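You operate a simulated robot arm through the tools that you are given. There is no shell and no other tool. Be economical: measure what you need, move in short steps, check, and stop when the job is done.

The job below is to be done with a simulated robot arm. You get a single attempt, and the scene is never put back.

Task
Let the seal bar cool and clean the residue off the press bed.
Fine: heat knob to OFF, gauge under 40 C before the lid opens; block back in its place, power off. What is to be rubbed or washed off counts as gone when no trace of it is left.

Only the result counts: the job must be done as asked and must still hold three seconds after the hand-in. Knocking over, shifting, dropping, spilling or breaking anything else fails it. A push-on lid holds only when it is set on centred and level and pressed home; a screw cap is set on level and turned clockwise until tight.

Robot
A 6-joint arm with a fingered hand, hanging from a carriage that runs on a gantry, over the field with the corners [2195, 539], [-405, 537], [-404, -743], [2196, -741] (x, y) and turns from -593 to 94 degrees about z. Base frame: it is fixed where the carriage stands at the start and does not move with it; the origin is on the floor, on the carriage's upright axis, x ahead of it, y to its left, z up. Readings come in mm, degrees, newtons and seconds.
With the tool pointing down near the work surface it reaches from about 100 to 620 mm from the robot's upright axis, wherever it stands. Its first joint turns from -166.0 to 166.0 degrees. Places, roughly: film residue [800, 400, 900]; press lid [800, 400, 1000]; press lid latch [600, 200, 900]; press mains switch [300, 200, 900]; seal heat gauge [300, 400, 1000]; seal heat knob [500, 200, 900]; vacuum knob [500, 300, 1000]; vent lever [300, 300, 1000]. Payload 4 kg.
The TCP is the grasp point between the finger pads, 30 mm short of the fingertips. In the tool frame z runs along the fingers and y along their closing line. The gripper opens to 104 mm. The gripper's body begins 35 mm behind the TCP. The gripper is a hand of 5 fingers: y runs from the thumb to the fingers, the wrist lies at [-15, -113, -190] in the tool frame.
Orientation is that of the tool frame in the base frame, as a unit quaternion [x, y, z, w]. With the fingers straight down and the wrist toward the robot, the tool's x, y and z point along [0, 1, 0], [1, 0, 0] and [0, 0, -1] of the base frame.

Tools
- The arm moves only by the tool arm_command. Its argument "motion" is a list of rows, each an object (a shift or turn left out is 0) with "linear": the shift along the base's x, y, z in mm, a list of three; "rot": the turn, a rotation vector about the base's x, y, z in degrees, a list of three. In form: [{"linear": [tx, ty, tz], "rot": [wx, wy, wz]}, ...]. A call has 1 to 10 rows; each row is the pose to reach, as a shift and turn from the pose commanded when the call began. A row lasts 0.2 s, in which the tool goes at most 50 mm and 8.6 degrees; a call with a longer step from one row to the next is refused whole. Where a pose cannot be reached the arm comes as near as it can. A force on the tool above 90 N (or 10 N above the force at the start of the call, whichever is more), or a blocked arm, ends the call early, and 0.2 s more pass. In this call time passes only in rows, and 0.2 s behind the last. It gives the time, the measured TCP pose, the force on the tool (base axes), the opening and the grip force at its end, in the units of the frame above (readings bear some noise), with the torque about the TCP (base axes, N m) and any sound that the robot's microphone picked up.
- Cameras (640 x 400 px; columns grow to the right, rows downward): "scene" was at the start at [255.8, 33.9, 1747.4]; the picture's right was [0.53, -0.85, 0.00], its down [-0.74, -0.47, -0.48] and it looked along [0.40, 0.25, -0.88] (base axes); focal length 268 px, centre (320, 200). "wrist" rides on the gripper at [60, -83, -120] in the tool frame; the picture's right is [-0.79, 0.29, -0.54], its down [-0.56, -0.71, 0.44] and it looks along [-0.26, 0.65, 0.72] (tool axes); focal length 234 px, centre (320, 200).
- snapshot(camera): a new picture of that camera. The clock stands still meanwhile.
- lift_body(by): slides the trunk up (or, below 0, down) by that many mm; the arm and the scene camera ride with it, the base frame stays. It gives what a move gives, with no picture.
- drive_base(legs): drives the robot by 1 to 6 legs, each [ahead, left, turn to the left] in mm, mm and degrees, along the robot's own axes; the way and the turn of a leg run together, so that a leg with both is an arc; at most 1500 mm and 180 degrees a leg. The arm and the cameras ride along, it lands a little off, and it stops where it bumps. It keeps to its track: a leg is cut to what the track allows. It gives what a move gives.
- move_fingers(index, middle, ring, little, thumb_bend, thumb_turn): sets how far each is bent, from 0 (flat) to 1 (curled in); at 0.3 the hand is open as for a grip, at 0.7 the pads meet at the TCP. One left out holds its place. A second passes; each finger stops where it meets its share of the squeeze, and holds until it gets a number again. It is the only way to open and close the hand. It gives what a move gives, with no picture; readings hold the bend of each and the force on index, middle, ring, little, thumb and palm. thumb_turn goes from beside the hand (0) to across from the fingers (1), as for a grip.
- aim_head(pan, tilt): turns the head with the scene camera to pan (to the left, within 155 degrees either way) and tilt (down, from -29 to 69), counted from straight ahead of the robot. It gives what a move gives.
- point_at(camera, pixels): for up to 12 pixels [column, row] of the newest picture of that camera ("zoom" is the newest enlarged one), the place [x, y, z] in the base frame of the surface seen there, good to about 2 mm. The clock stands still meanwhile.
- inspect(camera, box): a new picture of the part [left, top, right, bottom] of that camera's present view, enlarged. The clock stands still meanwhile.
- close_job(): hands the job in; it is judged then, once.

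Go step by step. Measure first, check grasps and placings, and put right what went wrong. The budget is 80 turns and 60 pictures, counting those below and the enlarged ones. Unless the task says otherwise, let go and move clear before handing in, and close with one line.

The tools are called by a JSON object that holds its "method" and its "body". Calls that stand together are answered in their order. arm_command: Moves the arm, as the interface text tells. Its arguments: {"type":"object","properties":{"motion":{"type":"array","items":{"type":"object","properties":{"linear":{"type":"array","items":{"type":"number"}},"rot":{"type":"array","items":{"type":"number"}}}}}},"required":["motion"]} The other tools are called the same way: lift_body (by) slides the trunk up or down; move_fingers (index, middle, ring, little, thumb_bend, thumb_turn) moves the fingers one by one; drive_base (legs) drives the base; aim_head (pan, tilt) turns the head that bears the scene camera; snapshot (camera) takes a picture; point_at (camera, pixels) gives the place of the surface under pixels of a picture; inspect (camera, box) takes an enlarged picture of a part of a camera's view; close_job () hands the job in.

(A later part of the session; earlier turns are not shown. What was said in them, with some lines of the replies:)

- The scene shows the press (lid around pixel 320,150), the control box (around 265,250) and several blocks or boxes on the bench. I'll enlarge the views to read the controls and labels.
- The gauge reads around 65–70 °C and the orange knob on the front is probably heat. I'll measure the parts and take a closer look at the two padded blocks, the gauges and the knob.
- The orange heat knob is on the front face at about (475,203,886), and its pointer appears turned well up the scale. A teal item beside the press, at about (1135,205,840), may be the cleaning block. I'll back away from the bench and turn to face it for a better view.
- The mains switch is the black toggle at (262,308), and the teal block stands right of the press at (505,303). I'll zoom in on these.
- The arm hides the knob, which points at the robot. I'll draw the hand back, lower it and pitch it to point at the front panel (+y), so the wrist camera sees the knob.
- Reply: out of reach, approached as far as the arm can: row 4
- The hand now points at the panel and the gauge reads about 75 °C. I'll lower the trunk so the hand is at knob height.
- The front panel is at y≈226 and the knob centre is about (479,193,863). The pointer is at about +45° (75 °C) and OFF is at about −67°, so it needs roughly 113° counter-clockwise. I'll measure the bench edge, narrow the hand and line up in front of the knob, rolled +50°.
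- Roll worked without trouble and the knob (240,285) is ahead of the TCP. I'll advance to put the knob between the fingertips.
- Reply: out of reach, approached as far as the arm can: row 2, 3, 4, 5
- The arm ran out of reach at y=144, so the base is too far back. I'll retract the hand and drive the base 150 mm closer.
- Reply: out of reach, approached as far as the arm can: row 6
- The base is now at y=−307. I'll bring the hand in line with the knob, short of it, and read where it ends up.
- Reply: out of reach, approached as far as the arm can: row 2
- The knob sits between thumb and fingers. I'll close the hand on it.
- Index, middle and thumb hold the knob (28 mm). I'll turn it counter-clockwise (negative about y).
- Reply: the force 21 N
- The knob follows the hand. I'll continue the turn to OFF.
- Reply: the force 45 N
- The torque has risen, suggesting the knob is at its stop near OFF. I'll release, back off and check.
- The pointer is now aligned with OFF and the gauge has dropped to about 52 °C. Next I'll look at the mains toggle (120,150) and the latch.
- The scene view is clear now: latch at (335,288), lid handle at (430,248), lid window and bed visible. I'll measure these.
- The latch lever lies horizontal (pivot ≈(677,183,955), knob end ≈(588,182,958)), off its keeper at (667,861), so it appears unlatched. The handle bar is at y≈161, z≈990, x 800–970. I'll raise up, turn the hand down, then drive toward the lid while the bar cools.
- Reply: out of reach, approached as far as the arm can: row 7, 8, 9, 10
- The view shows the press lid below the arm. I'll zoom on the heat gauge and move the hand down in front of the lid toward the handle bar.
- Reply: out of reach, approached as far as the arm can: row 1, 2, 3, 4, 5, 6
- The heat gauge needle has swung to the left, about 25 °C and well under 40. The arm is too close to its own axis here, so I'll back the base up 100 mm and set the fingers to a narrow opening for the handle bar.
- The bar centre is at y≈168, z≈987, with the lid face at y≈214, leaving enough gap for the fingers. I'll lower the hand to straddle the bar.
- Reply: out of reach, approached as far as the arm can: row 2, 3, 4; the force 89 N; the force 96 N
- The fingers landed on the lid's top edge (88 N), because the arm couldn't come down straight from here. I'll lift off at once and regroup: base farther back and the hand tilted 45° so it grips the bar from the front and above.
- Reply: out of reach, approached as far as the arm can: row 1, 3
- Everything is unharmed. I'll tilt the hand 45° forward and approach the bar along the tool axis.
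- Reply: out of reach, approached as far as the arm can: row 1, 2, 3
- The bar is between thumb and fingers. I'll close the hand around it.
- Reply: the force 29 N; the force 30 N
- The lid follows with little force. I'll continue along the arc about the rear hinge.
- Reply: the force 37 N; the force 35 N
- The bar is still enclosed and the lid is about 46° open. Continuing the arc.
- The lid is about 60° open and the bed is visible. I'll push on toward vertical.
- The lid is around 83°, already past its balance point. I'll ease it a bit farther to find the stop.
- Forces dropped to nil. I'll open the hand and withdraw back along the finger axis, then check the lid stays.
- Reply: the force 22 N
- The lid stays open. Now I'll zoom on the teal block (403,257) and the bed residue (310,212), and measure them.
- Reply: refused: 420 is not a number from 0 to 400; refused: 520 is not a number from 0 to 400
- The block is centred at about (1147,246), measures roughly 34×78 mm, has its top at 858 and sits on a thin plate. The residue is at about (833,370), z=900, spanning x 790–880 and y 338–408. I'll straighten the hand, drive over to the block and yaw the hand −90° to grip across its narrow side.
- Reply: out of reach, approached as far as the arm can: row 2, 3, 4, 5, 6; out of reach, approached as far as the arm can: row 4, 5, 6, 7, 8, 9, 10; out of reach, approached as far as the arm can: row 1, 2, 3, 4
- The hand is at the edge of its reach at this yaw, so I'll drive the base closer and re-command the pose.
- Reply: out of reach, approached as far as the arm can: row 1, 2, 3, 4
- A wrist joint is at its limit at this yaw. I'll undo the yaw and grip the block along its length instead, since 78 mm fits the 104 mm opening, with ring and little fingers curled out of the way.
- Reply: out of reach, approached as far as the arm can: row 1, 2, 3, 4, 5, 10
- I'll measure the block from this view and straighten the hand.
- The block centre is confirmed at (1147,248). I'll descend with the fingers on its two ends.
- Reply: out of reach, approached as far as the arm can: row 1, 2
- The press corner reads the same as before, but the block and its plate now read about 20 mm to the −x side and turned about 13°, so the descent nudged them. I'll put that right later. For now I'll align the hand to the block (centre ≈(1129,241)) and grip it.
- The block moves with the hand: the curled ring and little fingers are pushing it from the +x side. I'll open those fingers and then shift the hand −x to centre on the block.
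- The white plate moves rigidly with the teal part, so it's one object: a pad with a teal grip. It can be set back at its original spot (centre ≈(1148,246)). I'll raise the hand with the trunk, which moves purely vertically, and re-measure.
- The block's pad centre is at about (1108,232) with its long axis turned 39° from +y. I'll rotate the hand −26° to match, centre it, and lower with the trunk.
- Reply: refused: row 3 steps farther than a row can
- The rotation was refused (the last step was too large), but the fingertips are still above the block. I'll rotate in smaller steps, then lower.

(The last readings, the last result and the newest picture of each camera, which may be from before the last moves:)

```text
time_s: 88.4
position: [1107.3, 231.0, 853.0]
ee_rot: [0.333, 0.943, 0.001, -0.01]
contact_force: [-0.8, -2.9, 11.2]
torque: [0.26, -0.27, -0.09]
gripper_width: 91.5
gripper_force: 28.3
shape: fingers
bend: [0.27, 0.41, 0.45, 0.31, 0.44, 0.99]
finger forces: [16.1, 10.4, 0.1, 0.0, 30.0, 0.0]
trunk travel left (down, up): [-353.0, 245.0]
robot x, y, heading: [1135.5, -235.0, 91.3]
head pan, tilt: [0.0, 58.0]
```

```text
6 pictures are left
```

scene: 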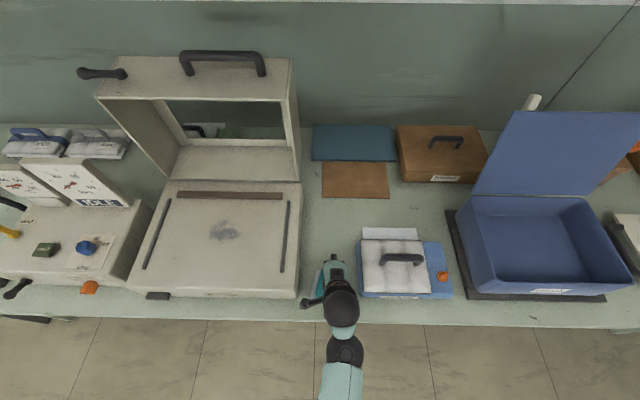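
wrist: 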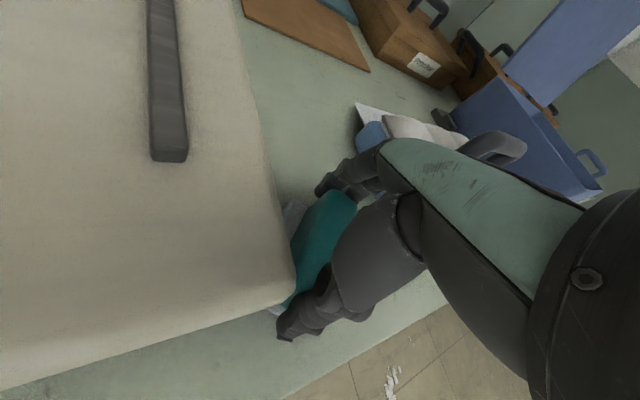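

The block is held with about 28 N. I'll lift it with the trunk and drive over the residue.

{"method": "lift_body", "body": {"by": 170}}

{"method": "drive_base", "body": {"legs": [[0, 275, 0], [137, 0, 0]]}}

{"method": "snapshot", "body": {"camera": "wrist"}}

{"method": "point_at", "body": {"camera": "wrist", "pixels": [[280, 300], [320, 215], [300, 260], [290, 280], [300, 215], [275, 310], [335, 200]]}}

```text
time_s: 90.3
position: [1107.7, 231.6, 1023.0]
ee_rot: [0.333, 0.943, 0.002, -0.009]
contact_force: [-0.2, 0.3, -1.2]
torque: [-0.03, 0.03, -0.01]
gripper_width: 91.0
gripper_force: 26.5
shape: fingers
bend: [0.27, 0.41, 0.45, 0.31, 0.44, 1.0]
finger forces: [15.9, 9.7, 0.0, 0.0, 27.7, 0.0]
trunk travel left (down, up): [-523.0, 75.0]
robot x, y, heading: [1132.3, -235.2, 91.2]
head pan, tilt: [0.0, 58.0]
```

```text
time_s: 93.1
position: [844.1, 360.0, 1023.1]
ee_rot: [0.334, 0.943, 0.001, -0.009]
contact_force: [0.0, -0.3, -0.6]
torque: [0.05, -0.05, -0.01]
gripper_width: 91.0
gripper_force: 26.5
shape: fingers
bend: [0.27, 0.41, 0.45, 0.31, 0.44, 1.0]
finger forces: [15.9, 9.7, 0.1, 0.1, 27.6, 0.0]
trunk travel left (down, up): [-523.0, 75.0]
robot x, y, heading: [868.7, -107.7, 90.7]
head pan, tilt: [0.0, 58.0]
```

```text
5 pictures are left
```

wrist: 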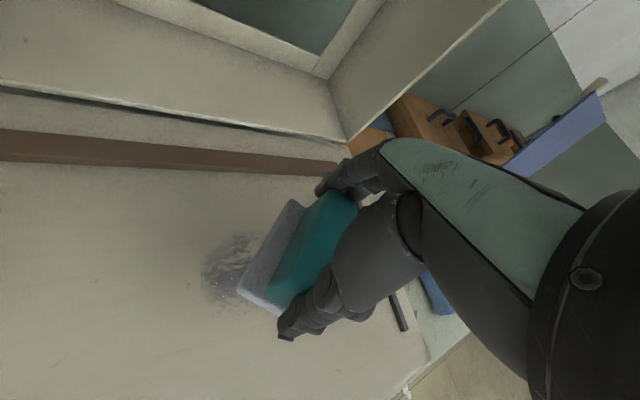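

```text
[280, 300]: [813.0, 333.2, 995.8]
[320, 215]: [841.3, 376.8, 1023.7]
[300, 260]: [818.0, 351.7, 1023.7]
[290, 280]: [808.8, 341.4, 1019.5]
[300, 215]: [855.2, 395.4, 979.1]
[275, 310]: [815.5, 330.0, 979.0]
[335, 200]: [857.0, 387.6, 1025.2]
```

The block is held well and the pad's underside is about 55 mm below the TCP. I'll lower it close to the bed with the trunk, then make contact gently with the arm.

{"method": "lift_body", "body": {"by": -58}}

{"method": "arm_command", "body": {"motion": [{"linear": [-5, 5, -5]}, {"linear": [-10, 10, -10]}, {"linear": [-10, 10, -13]}]}}

```text
time_s: 94.0
position: [843.4, 359.8, 966.3]
ee_rot: [0.335, 0.942, 0.002, -0.009]
contact_force: [0.1, -0.8, -1.3]
torque: [0.02, 0.05, 0.01]
gripper_width: 90.8
gripper_force: 26.5
shape: fingers
bend: [0.27, 0.41, 0.45, 0.31, 0.44, 1.0]
finger forces: [15.9, 9.7, 0.1, 0.0, 27.6, 0.1]
trunk travel left (down, up): [-465.0, 133.0]
robot x, y, heading: [862.3, -106.1, 91.2]
head pan, tilt: [0.0, 58.0]
```

```text
time_s: 94.8
position: [834.4, 370.8, 952.9]
ee_rot: [0.335, 0.942, 0.003, -0.01]
contact_force: [-0.3, -4.1, 11.9]
torque: [0.31, -0.3, -0.1]
gripper_width: 91.2
gripper_force: 28.5
shape: fingers
bend: [0.27, 0.41, 0.45, 0.31, 0.44, 1.0]
finger forces: [16.2, 10.1, 0.1, 0.0, 30.5, 0.0]
trunk travel left (down, up): [-465.0, 133.0]
robot x, y, heading: [865.6, -105.9, 90.7]
head pan, tilt: [0.0, 58.0]
```

Contact is made with about 12 N. Now I'll rub in strokes over the whole stain.

{"method": "arm_command", "body": {"motion": [{"linear": [-38, 0, -1]}, {"linear": [0, 0, -1]}, {"linear": [40, 0, -1]}, {"linear": [40, 22, -1]}, {"linear": [0, 22, -1]}, {"linear": [-38, 22, -1]}, {"linear": [-38, -18, -1]}, {"linear": [0, -22, -1]}, {"linear": [40, -22, -1]}, {"linear": [5, 0, -1]}]}}

{"method": "arm_command", "body": {"motion": [{"linear": [0, 30, 0]}, {"linear": [0, -15, 0]}, {"linear": [-25, -25, 0]}, {"linear": [-25, 15, 0]}, {"linear": [-45, 20, 0]}, {"linear": [-45, -20, 0]}, {"linear": [0, -10, 0]}, {"linear": [35, 10, 0]}, {"linear": [35, 25, 0]}, {"linear": [0, 0, 0]}]}}

{"method": "arm_command", "body": {"motion": [{"linear": [-38, 0, 0]}, {"linear": [0, 0, 0]}, {"linear": [40, 0, 0]}, {"linear": [40, 22, 0]}, {"linear": [0, 22, 0]}, {"linear": [-38, 22, 0]}, {"linear": [-38, -18, 0]}, {"linear": [0, -22, 0]}, {"linear": [40, -22, 0]}, {"linear": [5, 0, 0]}]}}

{"method": "lift_body", "body": {"by": 120}}

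```text
time_s: 97.0
position: [840.0, 370.9, 952.7]
ee_rot: [0.334, 0.943, 0.001, -0.01]
contact_force: [-0.4, 2.7, 15.8]
torque: [0.36, -0.24, 0.0]
gripper_width: 91.0
gripper_force: 27.5
shape: fingers
bend: [0.26, 0.4, 0.45, 0.31, 0.47, 1.0]
finger forces: [17.4, 10.5, 0.1, 0.0, 26.7, 0.1]
trunk travel left (down, up): [-465.0, 133.0]
robot x, y, heading: [865.0, -105.4, 91.2]
head pan, tilt: [0.0, 58.0]
```

```text
time_s: 99.2
position: [840.5, 374.5, 951.4]
ee_rot: [0.335, 0.942, 0.003, -0.01]
contact_force: [3.8, 2.1, 27.6]
torque: [0.27, -0.16, 0.03]
gripper_width: 91.0
gripper_force: 29.3
shape: fingers
bend: [0.25, 0.4, 0.45, 0.31, 0.48, 1.0]
finger forces: [19.6, 11.2, 0.0, 0.0, 27.4, 0.1]
trunk travel left (down, up): [-465.0, 133.0]
robot x, y, heading: [861.3, -107.2, 91.0]
head pan, tilt: [0.0, 58.0]
```

```text
time_s: 101.5
position: [845.5, 372.1, 950.0]
ee_rot: [0.336, 0.942, 0.002, -0.009]
contact_force: [0.7, 1.7, 20.1]
torque: [0.32, -0.22, 0.05]
gripper_width: 91.7
gripper_force: 27.9
shape: fingers
bend: [0.26, 0.4, 0.45, 0.31, 0.47, 1.0]
finger forces: [18.8, 10.3, 0.0, 0.1, 27.9, 0.1]
trunk travel left (down, up): [-465.0, 133.0]
robot x, y, heading: [861.1, -105.3, 90.9]
head pan, tilt: [0.0, 58.0]
```

```text
time_s: 103.0
position: [845.2, 370.4, 1071.1]
ee_rot: [0.335, 0.942, 0.001, -0.009]
contact_force: [0.3, 0.8, -1.4]
torque: [0.0, -0.03, 0.0]
gripper_width: 90.8
gripper_force: 27.3
shape: fingers
bend: [0.26, 0.41, 0.45, 0.31, 0.47, 1.0]
finger forces: [16.3, 10.0, 0.0, 0.0, 27.8, 0.1]
trunk travel left (down, up): [-585.0, 13.0]
robot x, y, heading: [866.0, -107.9, 91.1]
head pan, tilt: [0.0, 58.0]
```

I'll drive back toward the block's place and check the bed with the head camera from there.

{"method": "drive_base", "body": {"legs": [[-130, 0, 0], [0, -300, 0]]}}

{"method": "aim_head", "body": {"pan": 28, "tilt": 55}}

{"method": "snapshot", "body": {"camera": "scene"}}

```text
time_s: 105.9
position: [1141.8, 244.5, 1070.5]
ee_rot: [0.336, 0.942, 0.002, -0.009]
contact_force: [0.2, 0.0, -0.9]
torque: [0.0, 0.01, 0.05]
gripper_width: 90.9
gripper_force: 26.4
shape: fingers
bend: [0.26, 0.41, 0.45, 0.31, 0.47, 1.0]
finger forces: [16.1, 10.1, 0.0, 0.1, 27.7, 0.0]
trunk travel left (down, up): [-585.0, 13.0]
robot x, y, heading: [1162.9, -233.3, 91.2]
head pan, tilt: [0.0, 58.0]
```

```text
time_s: 106.8
position: [1141.3, 243.5, 1070.4]
ee_rot: [0.336, 0.942, 0.001, -0.008]
contact_force: [0.7, 0.0, -1.5]
torque: [-0.02, 0.03, 0.0]
gripper_width: 91.4
gripper_force: 26.8
shape: fingers
bend: [0.26, 0.41, 0.45, 0.31, 0.47, 1.0]
finger forces: [16.1, 10.0, 0.0, 0.0, 27.7, 0.1]
trunk travel left (down, up): [-585.0, 13.0]
robot x, y, heading: [1157.6, -235.3, 91.1]
head pan, tilt: [28.0, 55.0]
```

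```text
4 pictures are left
```

scene: 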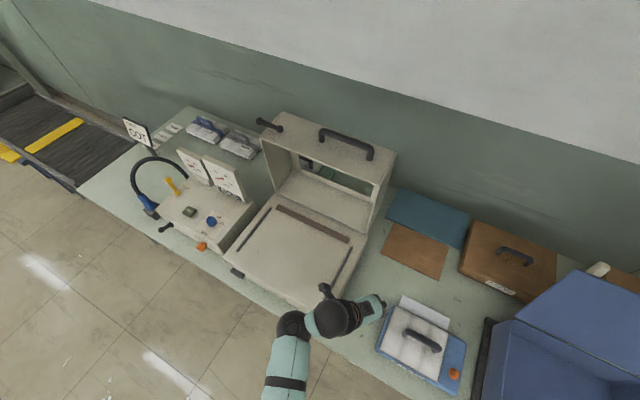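

The bed looks clean at (295,240). One enlarged look to be sure.

{"method": "inspect", "body": {"camera": "scene", "box": [250, 195, 350, 275]}}

{"method": "arm_command", "body": {"motion": [{"rot": [0, 0, 8]}, {"rot": [0, 0, 16]}, {"rot": [0, 0, 24]}, {"rot": [0, 0, 32]}, {"rot": [0, 0, 39]}]}}

```text
5.00 times, centred on (300, 235) of scene
```

zoom: 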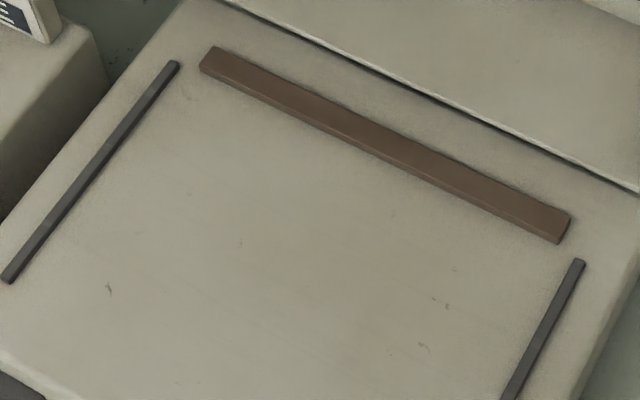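

```text
time_s: 108.0
position: [1141.4, 243.3, 1069.9]
ee_rot: [0.002, 1.0, -0.002, -0.01]
contact_force: [0.1, 0.1, -1.4]
torque: [0.02, -0.03, 0.01]
gripper_width: 90.6
gripper_force: 26.4
shape: fingers
bend: [0.26, 0.41, 0.45, 0.31, 0.47, 1.0]
finger forces: [15.7, 9.9, 0.0, 0.1, 27.2, 0.0]
trunk travel left (down, up): [-585.0, 13.0]
robot x, y, heading: [1164.4, -234.5, 91.0]
head pan, tilt: [28.0, 55.0]
```

The bed is clean, with only surface scratches that are present elsewhere too. Now I'll measure how the pad sits in the hand.

{"method": "snapshot", "body": {"camera": "wrist"}}

{"method": "point_at", "body": {"camera": "wrist", "pixels": [[272, 310], [240, 290], [292, 202], [300, 205], [245, 295], [265, 245], [262, 255], [310, 200], [270, 300], [318, 200], [285, 275], [305, 235]]}}

```text
2 pictures are left
```

wrist: 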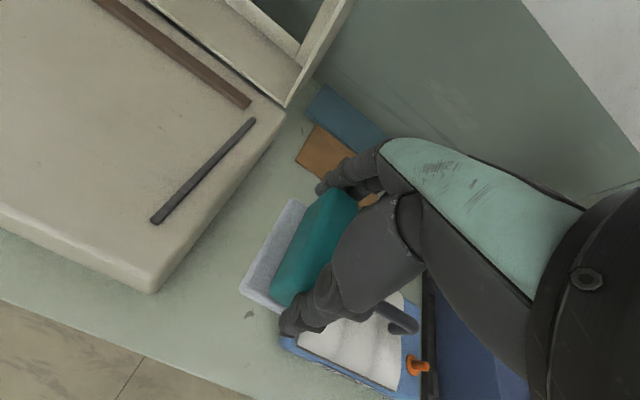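

```text
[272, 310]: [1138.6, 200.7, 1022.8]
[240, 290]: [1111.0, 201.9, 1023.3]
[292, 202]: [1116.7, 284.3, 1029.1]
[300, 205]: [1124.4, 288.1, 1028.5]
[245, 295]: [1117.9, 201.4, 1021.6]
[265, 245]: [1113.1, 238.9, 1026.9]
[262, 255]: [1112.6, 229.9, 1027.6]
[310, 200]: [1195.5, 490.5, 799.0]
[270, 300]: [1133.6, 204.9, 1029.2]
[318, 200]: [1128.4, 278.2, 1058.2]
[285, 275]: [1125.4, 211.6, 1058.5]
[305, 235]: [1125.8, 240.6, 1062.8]
```

The pad sits about 4° rotated, so I'll correct with +4° and a shift of (+7.5,+6), then lower with the trunk to just above the bench.

{"method": "arm_command", "body": {"motion": [{"linear": [7.5, 6, 0], "rot": [0, 0, 4]}]}}

{"method": "lift_body", "body": {"by": -208}}

{"method": "lift_body", "body": {"by": -7}}

```text
time_s: 108.4
position: [1148.2, 249.0, 1070.7]
ee_rot: [-0.032, 0.999, -0.003, -0.009]
contact_force: [-0.4, 0.2, -0.8]
torque: [0.04, 0.02, 0.05]
gripper_width: 90.7
gripper_force: 26.8
shape: fingers
bend: [0.26, 0.41, 0.45, 0.31, 0.47, 1.0]
finger forces: [15.7, 9.9, 0.0, 0.0, 27.0, 0.0]
trunk travel left (down, up): [-585.0, 13.0]
robot x, y, heading: [1159.9, -231.4, 90.9]
head pan, tilt: [28.0, 55.0]
```

```text
time_s: 110.6
position: [1150.4, 248.9, 864.4]
ee_rot: [-0.033, 0.999, -0.002, -0.009]
contact_force: [0.0, -0.7, -0.8]
torque: [0.02, 0.02, 0.01]
gripper_width: 90.5
gripper_force: 26.2
shape: fingers
bend: [0.26, 0.41, 0.45, 0.31, 0.47, 1.0]
finger forces: [15.7, 9.9, 0.0, 0.0, 27.1, 0.0]
trunk travel left (down, up): [-377.0, 221.0]
robot x, y, heading: [1157.9, -232.4, 91.0]
head pan, tilt: [28.0, 55.0]
```

```text
time_s: 111.2
position: [1147.8, 248.7, 856.4]
ee_rot: [-0.033, 0.999, -0.003, -0.009]
contact_force: [0.2, 0.4, -2.1]
torque: [-0.01, -0.01, 0.0]
gripper_width: 90.7
gripper_force: 26.3
shape: fingers
bend: [0.26, 0.41, 0.45, 0.31, 0.47, 1.0]
finger forces: [15.7, 9.9, 0.0, 0.0, 27.1, 0.0]
trunk travel left (down, up): [-370.0, 228.0]
robot x, y, heading: [1160.8, -233.9, 90.8]
head pan, tilt: [28.0, 55.0]
```

{"method": "lift_body", "body": {"by": -3.5}}

```text
time_s: 111.7
position: [1149.0, 250.1, 853.1]
ee_rot: [-0.033, 0.999, -0.002, -0.008]
contact_force: [-0.1, -0.8, -0.4]
torque: [0.03, -0.01, 0.03]
gripper_width: 90.7
gripper_force: 26.4
shape: fingers
bend: [0.26, 0.41, 0.45, 0.31, 0.47, 1.0]
finger forces: [15.7, 9.9, 0.0, 0.0, 27.1, 0.0]
trunk travel left (down, up): [-367.0, 231.0]
robot x, y, heading: [1164.8, -232.5, 91.0]
head pan, tilt: [28.0, 55.0]
```

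{"method": "lift_body", "body": {"by": -3}}

```text
time_s: 112.2
position: [1148.4, 251.5, 852.3]
ee_rot: [-0.033, 0.999, 0.0, -0.009]
contact_force: [-0.2, -3.5, 11.4]
torque: [0.35, 0.05, 0.02]
gripper_width: 91.1
gripper_force: 28.6
shape: fingers
bend: [0.26, 0.41, 0.45, 0.31, 0.47, 1.0]
finger forces: [16.7, 9.7, 0.0, 0.1, 30.1, 0.1]
trunk travel left (down, up): [-364.0, 234.0]
robot x, y, heading: [1163.1, -230.5, 90.9]
head pan, tilt: [28.0, 55.0]
```

The block is on the bench (11 N). I'll open the hand and rise straight up with the trunk.

{"method": "move_fingers", "body": {"index": 0.18, "middle": 0.18, "ring": 0.2, "little": 0.2, "thumb_bend": 0.25}}

{"method": "lift_body", "body": {"by": 215}}

{"method": "snapshot", "body": {"camera": "wrist"}}

{"method": "point_at", "body": {"camera": "wrist", "pixels": [[225, 292], [240, 300], [250, 247], [275, 250], [258, 268], [262, 260], [248, 275], [235, 285], [268, 272], [255, 290]]}}

```text
time_s: 113.2
position: [1149.1, 249.4, 851.3]
ee_rot: [-0.033, 0.999, -0.002, -0.009]
contact_force: [0.0, -0.3, 0.2]
torque: [-0.02, -0.05, 0.02]
gripper_width: 123.8
gripper_force: 0.1
shape: fingers
bend: [0.18, 0.18, 0.2, 0.2, 0.25, 0.97]
finger forces: [0.1, 0.0, 0.0, 0.0, 0.1, 0.1]
trunk travel left (down, up): [-364.0, 234.0]
robot x, y, heading: [1163.0, -236.9, 91.1]
head pan, tilt: [28.0, 55.0]
```

```text
time_s: 115.5
position: [1149.6, 249.1, 1065.7]
ee_rot: [-0.033, 0.999, -0.002, -0.008]
contact_force: [0.2, 0.1, -0.5]
torque: [-0.01, -0.03, 0.0]
gripper_width: 124.1
gripper_force: 0.0
shape: fingers
bend: [0.18, 0.18, 0.2, 0.2, 0.25, 0.97]
finger forces: [0.0, 0.0, 0.0, 0.1, 0.1, 0.1]
trunk travel left (down, up): [-579.0, 19.0]
robot x, y, heading: [1161.2, -232.3, 91.0]
head pan, tilt: [28.0, 55.0]
```

```text
1 pictures are left
```

wrist: 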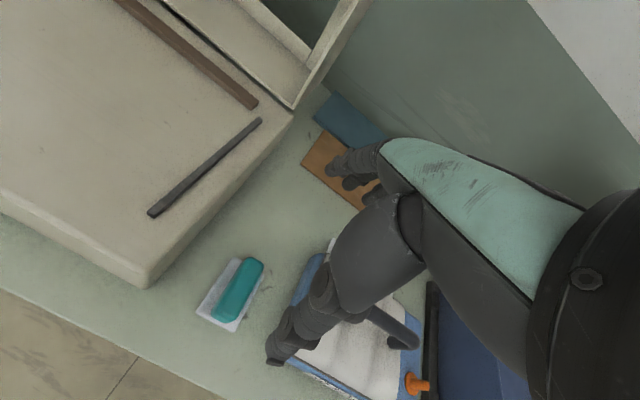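

```text
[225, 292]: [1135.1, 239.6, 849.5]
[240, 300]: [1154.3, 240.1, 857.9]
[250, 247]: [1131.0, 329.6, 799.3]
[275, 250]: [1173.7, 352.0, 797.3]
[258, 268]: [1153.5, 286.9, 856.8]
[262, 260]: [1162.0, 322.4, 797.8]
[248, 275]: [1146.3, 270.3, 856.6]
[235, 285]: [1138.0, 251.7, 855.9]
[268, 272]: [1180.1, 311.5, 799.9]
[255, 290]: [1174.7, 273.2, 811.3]
```

{"method": "point_at", "body": {"camera": "wrist", "pixels": [[199, 311], [235, 329], [234, 261], [215, 288], [264, 290], [218, 316], [214, 312], [232, 319], [246, 259], [262, 264]]}}

```text
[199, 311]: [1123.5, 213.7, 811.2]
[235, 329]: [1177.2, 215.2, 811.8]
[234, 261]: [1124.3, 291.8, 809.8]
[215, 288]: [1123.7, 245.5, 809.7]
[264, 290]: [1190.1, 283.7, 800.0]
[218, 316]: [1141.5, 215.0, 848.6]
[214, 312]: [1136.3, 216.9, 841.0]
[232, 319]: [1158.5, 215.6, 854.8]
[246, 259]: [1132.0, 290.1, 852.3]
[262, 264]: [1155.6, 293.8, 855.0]
```

The block is back within a few mm of its original spot (pad corner (1123,213) against (1121,207)). Now the mains toggle: I'll back the base off slightly, drive left to x≈300, and close the fingers for a push.

{"method": "drive_base", "body": {"legs": [[-80, 0, 0], [0, 850, 0]]}}

{"method": "move_fingers", "body": {"index": 0.7, "middle": 0.7, "ring": 0.7, "little": 0.7, "thumb_bend": 0.7}}

{"method": "arm_command", "body": {"motion": [{"linear": [0, 0, 0], "rot": [8, 0, 0]}, {"linear": [0, 0, 0], "rot": [16, 0, 0]}, {"linear": [0, 0, 0], "rot": [24, 0, 0]}, {"linear": [0, 0, 0], "rot": [30, 0, 0]}]}}

```text
time_s: 120.6
position: [319.7, 151.2, 1065.6]
ee_rot: [-0.037, 0.999, -0.002, -0.008]
contact_force: [-1.2, 0.1, 0.1]
torque: [0.01, 0.04, -0.01]
gripper_width: 123.9
gripper_force: 0.1
shape: fingers
bend: [0.18, 0.18, 0.2, 0.2, 0.25, 0.97]
finger forces: [0.0, 0.0, 0.0, 0.0, 0.1, 0.1]
trunk travel left (down, up): [-579.0, 19.0]
robot x, y, heading: [334.9, -332.0, 91.4]
head pan, tilt: [28.0, 55.0]
```

```text
time_s: 121.6
position: [318.8, 152.1, 1064.7]
ee_rot: [-0.037, 0.999, -0.001, -0.009]
contact_force: [-0.6, 1.1, -0.2]
torque: [0.03, 0.0, 0.0]
gripper_width: 1.8
gripper_force: 0.0
shape: fingers
bend: [0.7, 0.7, 0.7, 0.7, 0.7, 1.0]
finger forces: [0.0, 0.0, 0.0, 0.0, 0.0, 0.0]
trunk travel left (down, up): [-579.0, 19.0]
robot x, y, heading: [333.1, -327.6, 91.3]
head pan, tilt: [28.0, 55.0]
```

```text
time_s: 122.6
position: [319.4, 151.1, 1066.3]
ee_rot: [-0.038, 0.966, 0.257, 0.001]
contact_force: [-0.6, -0.1, 0.3]
torque: [0.02, 0.02, -0.01]
gripper_width: 1.8
gripper_force: 0.0
shape: fingers
bend: [0.7, 0.7, 0.7, 0.7, 0.7, 1.0]
finger forces: [0.1, 0.0, 0.1, 0.1, 0.0, 0.0]
trunk travel left (down, up): [-579.0, 19.0]
robot x, y, heading: [331.5, -332.0, 91.5]
head pan, tilt: [28.0, 55.0]
```

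{"method": "arm_command", "body": {"motion": [{"linear": [-20, 13, 0]}]}}

{"method": "lift_body", "body": {"by": -138}}

{"method": "arm_command", "body": {"motion": [{"linear": [0, 0, -12]}, {"linear": [0, 0, -24]}, {"linear": [0, 0, -36]}]}}

```text
time_s: 123.0
position: [300.6, 163.9, 1066.4]
ee_rot: [-0.037, 0.966, 0.256, 0.001]
contact_force: [0.0, -1.3, -0.5]
torque: [0.02, 0.01, -0.01]
gripper_width: 1.7
gripper_force: 0.0
shape: fingers
bend: [0.7, 0.7, 0.7, 0.7, 0.7, 1.0]
finger forces: [0.0, 0.0, 0.0, 0.1, 0.0, 0.0]
trunk travel left (down, up): [-579.0, 19.0]
robot x, y, heading: [338.0, -326.4, 91.5]
head pan, tilt: [28.0, 55.0]
```

```text
time_s: 124.6
position: [300.8, 164.4, 927.9]
ee_rot: [-0.039, 0.966, 0.256, 0.001]
contact_force: [-0.2, -5.4, 2.9]
torque: [-0.11, 0.03, 0.01]
gripper_width: 3.2
gripper_force: 2.5
shape: fingers
bend: [0.7, 0.7, 0.7, 0.7, 0.69, 1.0]
finger forces: [0.1, 0.0, 0.0, 0.1, 5.6, 0.0]
trunk travel left (down, up): [-441.0, 157.0]
robot x, y, heading: [338.5, -333.2, 91.8]
head pan, tilt: [28.0, 55.0]
```

```text
time_s: 125.4
position: [299.6, 165.5, 891.1]
ee_rot: [-0.039, 0.966, 0.256, 0.0]
contact_force: [1.7, -3.4, -2.0]
torque: [-0.11, -0.03, 0.01]
gripper_width: 7.9
gripper_force: 1.3
shape: fingers
bend: [0.7, 0.7, 0.7, 0.7, 0.66, 1.0]
finger forces: [0.0, 0.1, 0.0, 0.0, 3.1, 0.1]
trunk travel left (down, up): [-441.0, 157.0]
robot x, y, heading: [334.7, -331.8, 91.4]
head pan, tilt: [28.0, 55.0]
```

The thumb is touching the lever lightly. I'll continue down to carry it through.

{"method": "arm_command", "body": {"motion": [{"linear": [0, 0, -12]}, {"linear": [0, 0, -24]}, {"linear": [0, 0, -34]}]}}

{"method": "lift_body", "body": {"by": 130}}

{"method": "aim_head", "body": {"pan": 0, "tilt": 60}}

```text
time_s: 126.0
position: [299.5, 170.2, 886.6]
ee_rot: [-0.038, 0.96, 0.278, -0.001]
contact_force: [1.8, -33.9, 41.8]
torque: [-0.84, 0.04, -0.08]
gripper_width: 9.6
gripper_force: 31.1
shape: fingers
bend: [0.71, 0.7, 0.7, 0.7, 0.66, 1.0]
finger forces: [18.8, 0.1, 0.0, 0.0, 43.3, 0.0]
trunk travel left (down, up): [-441.0, 157.0]
robot x, y, heading: [339.6, -329.1, 91.2]
head pan, tilt: [28.0, 55.0]
stopped in row 2: the force on the tool passed its limit at 102 N (the readings are from after the stop); the commanded pose is now the measured one
```

```text
time_s: 127.6
position: [298.9, 173.7, 1014.3]
ee_rot: [-0.037, 0.961, 0.274, 0.001]
contact_force: [-0.3, 0.0, -0.2]
torque: [-0.01, 0.04, 0.03]
gripper_width: 1.8
gripper_force: 0.2
shape: fingers
bend: [0.7, 0.7, 0.7, 0.7, 0.7, 1.0]
finger forces: [0.1, 0.0, 0.1, 0.0, 0.1, 0.0]
trunk travel left (down, up): [-571.0, 27.0]
robot x, y, heading: [335.2, -332.1, 91.7]
head pan, tilt: [28.0, 55.0]
```

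```text
time_s: 128.6
position: [299.3, 173.2, 1013.6]
ee_rot: [-0.037, 0.961, 0.275, 0.001]
contact_force: [-0.1, -0.1, -0.2]
torque: [-0.02, -0.02, 0.0]
gripper_width: 1.5
gripper_force: 0.0
shape: fingers
bend: [0.7, 0.7, 0.7, 0.7, 0.7, 1.0]
finger forces: [0.1, 0.1, 0.0, 0.1, 0.1, 0.0]
trunk travel left (down, up): [-571.0, 27.0]
robot x, y, heading: [333.6, -331.3, 91.4]
head pan, tilt: [0.0, 60.0]
```

The push ended on a hard stop, so the lever is probably down. I'll reposition to where I had a clear view (robot ≈(880,−467)) and use the last picture on the switch and display.

{"method": "drive_base", "body": {"legs": [[-138, 0, 0], [0, -545, 0]]}}

{"method": "lift_body", "body": {"by": -216}}

{"method": "aim_head", "body": {"pan": 0, "tilt": 50}}

{"method": "inspect", "body": {"camera": "scene", "box": [90, 130, 250, 285]}}

```text
time_s: 132.7
position: [857.1, 50.7, 1014.9]
ee_rot: [-0.044, 0.96, 0.275, -0.002]
contact_force: [-0.9, 0.0, 0.2]
torque: [0.01, 0.03, 0.02]
gripper_width: 1.2
gripper_force: 0.0
shape: fingers
bend: [0.7, 0.7, 0.7, 0.7, 0.7, 1.0]
finger forces: [0.0, 0.1, 0.0, 0.0, 0.1, 0.1]
trunk travel left (down, up): [-571.0, 27.0]
robot x, y, heading: [901.5, -456.6, 92.1]
head pan, tilt: [0.0, 60.0]
```

```text
time_s: 135.0
position: [857.3, 50.1, 798.5]
ee_rot: [-0.044, 0.961, 0.274, -0.002]
contact_force: [0.1, -0.8, 0.0]
torque: [-0.02, -0.01, -0.02]
gripper_width: 1.4
gripper_force: 0.0
shape: fingers
bend: [0.7, 0.7, 0.7, 0.7, 0.7, 1.0]
finger forces: [0.0, 0.0, 0.1, 0.0, 0.0, 0.0]
trunk travel left (down, up): [-355.0, 243.0]
robot x, y, heading: [901.9, -453.2, 92.2]
head pan, tilt: [0.0, 60.0]
```

```text
time_s: 135.7
position: [858.6, 50.3, 799.2]
ee_rot: [-0.044, 0.961, 0.274, -0.002]
contact_force: [-0.6, -0.4, -0.9]
torque: [0.01, 0.01, 0.01]
gripper_width: 1.2
gripper_force: 0.1
shape: fingers
bend: [0.7, 0.7, 0.7, 0.7, 0.7, 1.0]
finger forces: [0.0, 0.1, 0.1, 0.0, 0.1, 0.1]
trunk travel left (down, up): [-355.0, 243.0]
robot x, y, heading: [896.3, -451.6, 92.2]
head pan, tilt: [0.0, 50.0]
```

```text
2.58 times, centred on (170, 208) of scene
```

zoom: 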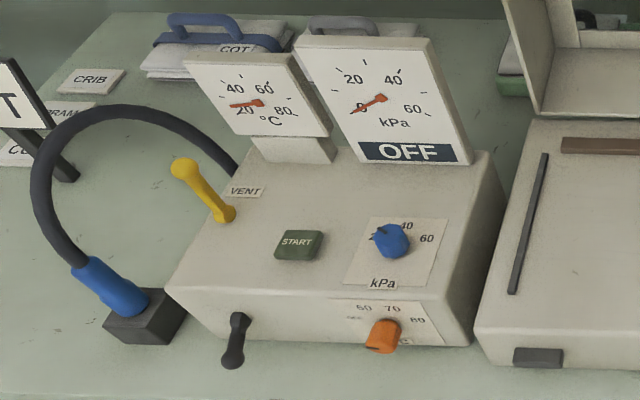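

The display now reads OFF, the mains lever is down, the heat needle is well under 40 °C and the lid stays open. The hand is clear, so I'll hand in.

{"method": "close_job", "body": {}}

```text
The job is handed in.
```

The seal bar cooled and the residue is off the press bed. The heat knob is at OFF, the gauge was at about 25 °C before I opened the lid, and the power is off. The cleaning block is back about 5 mm from its original spot. I left the lid open, since the task didn't ask for it to be closed.
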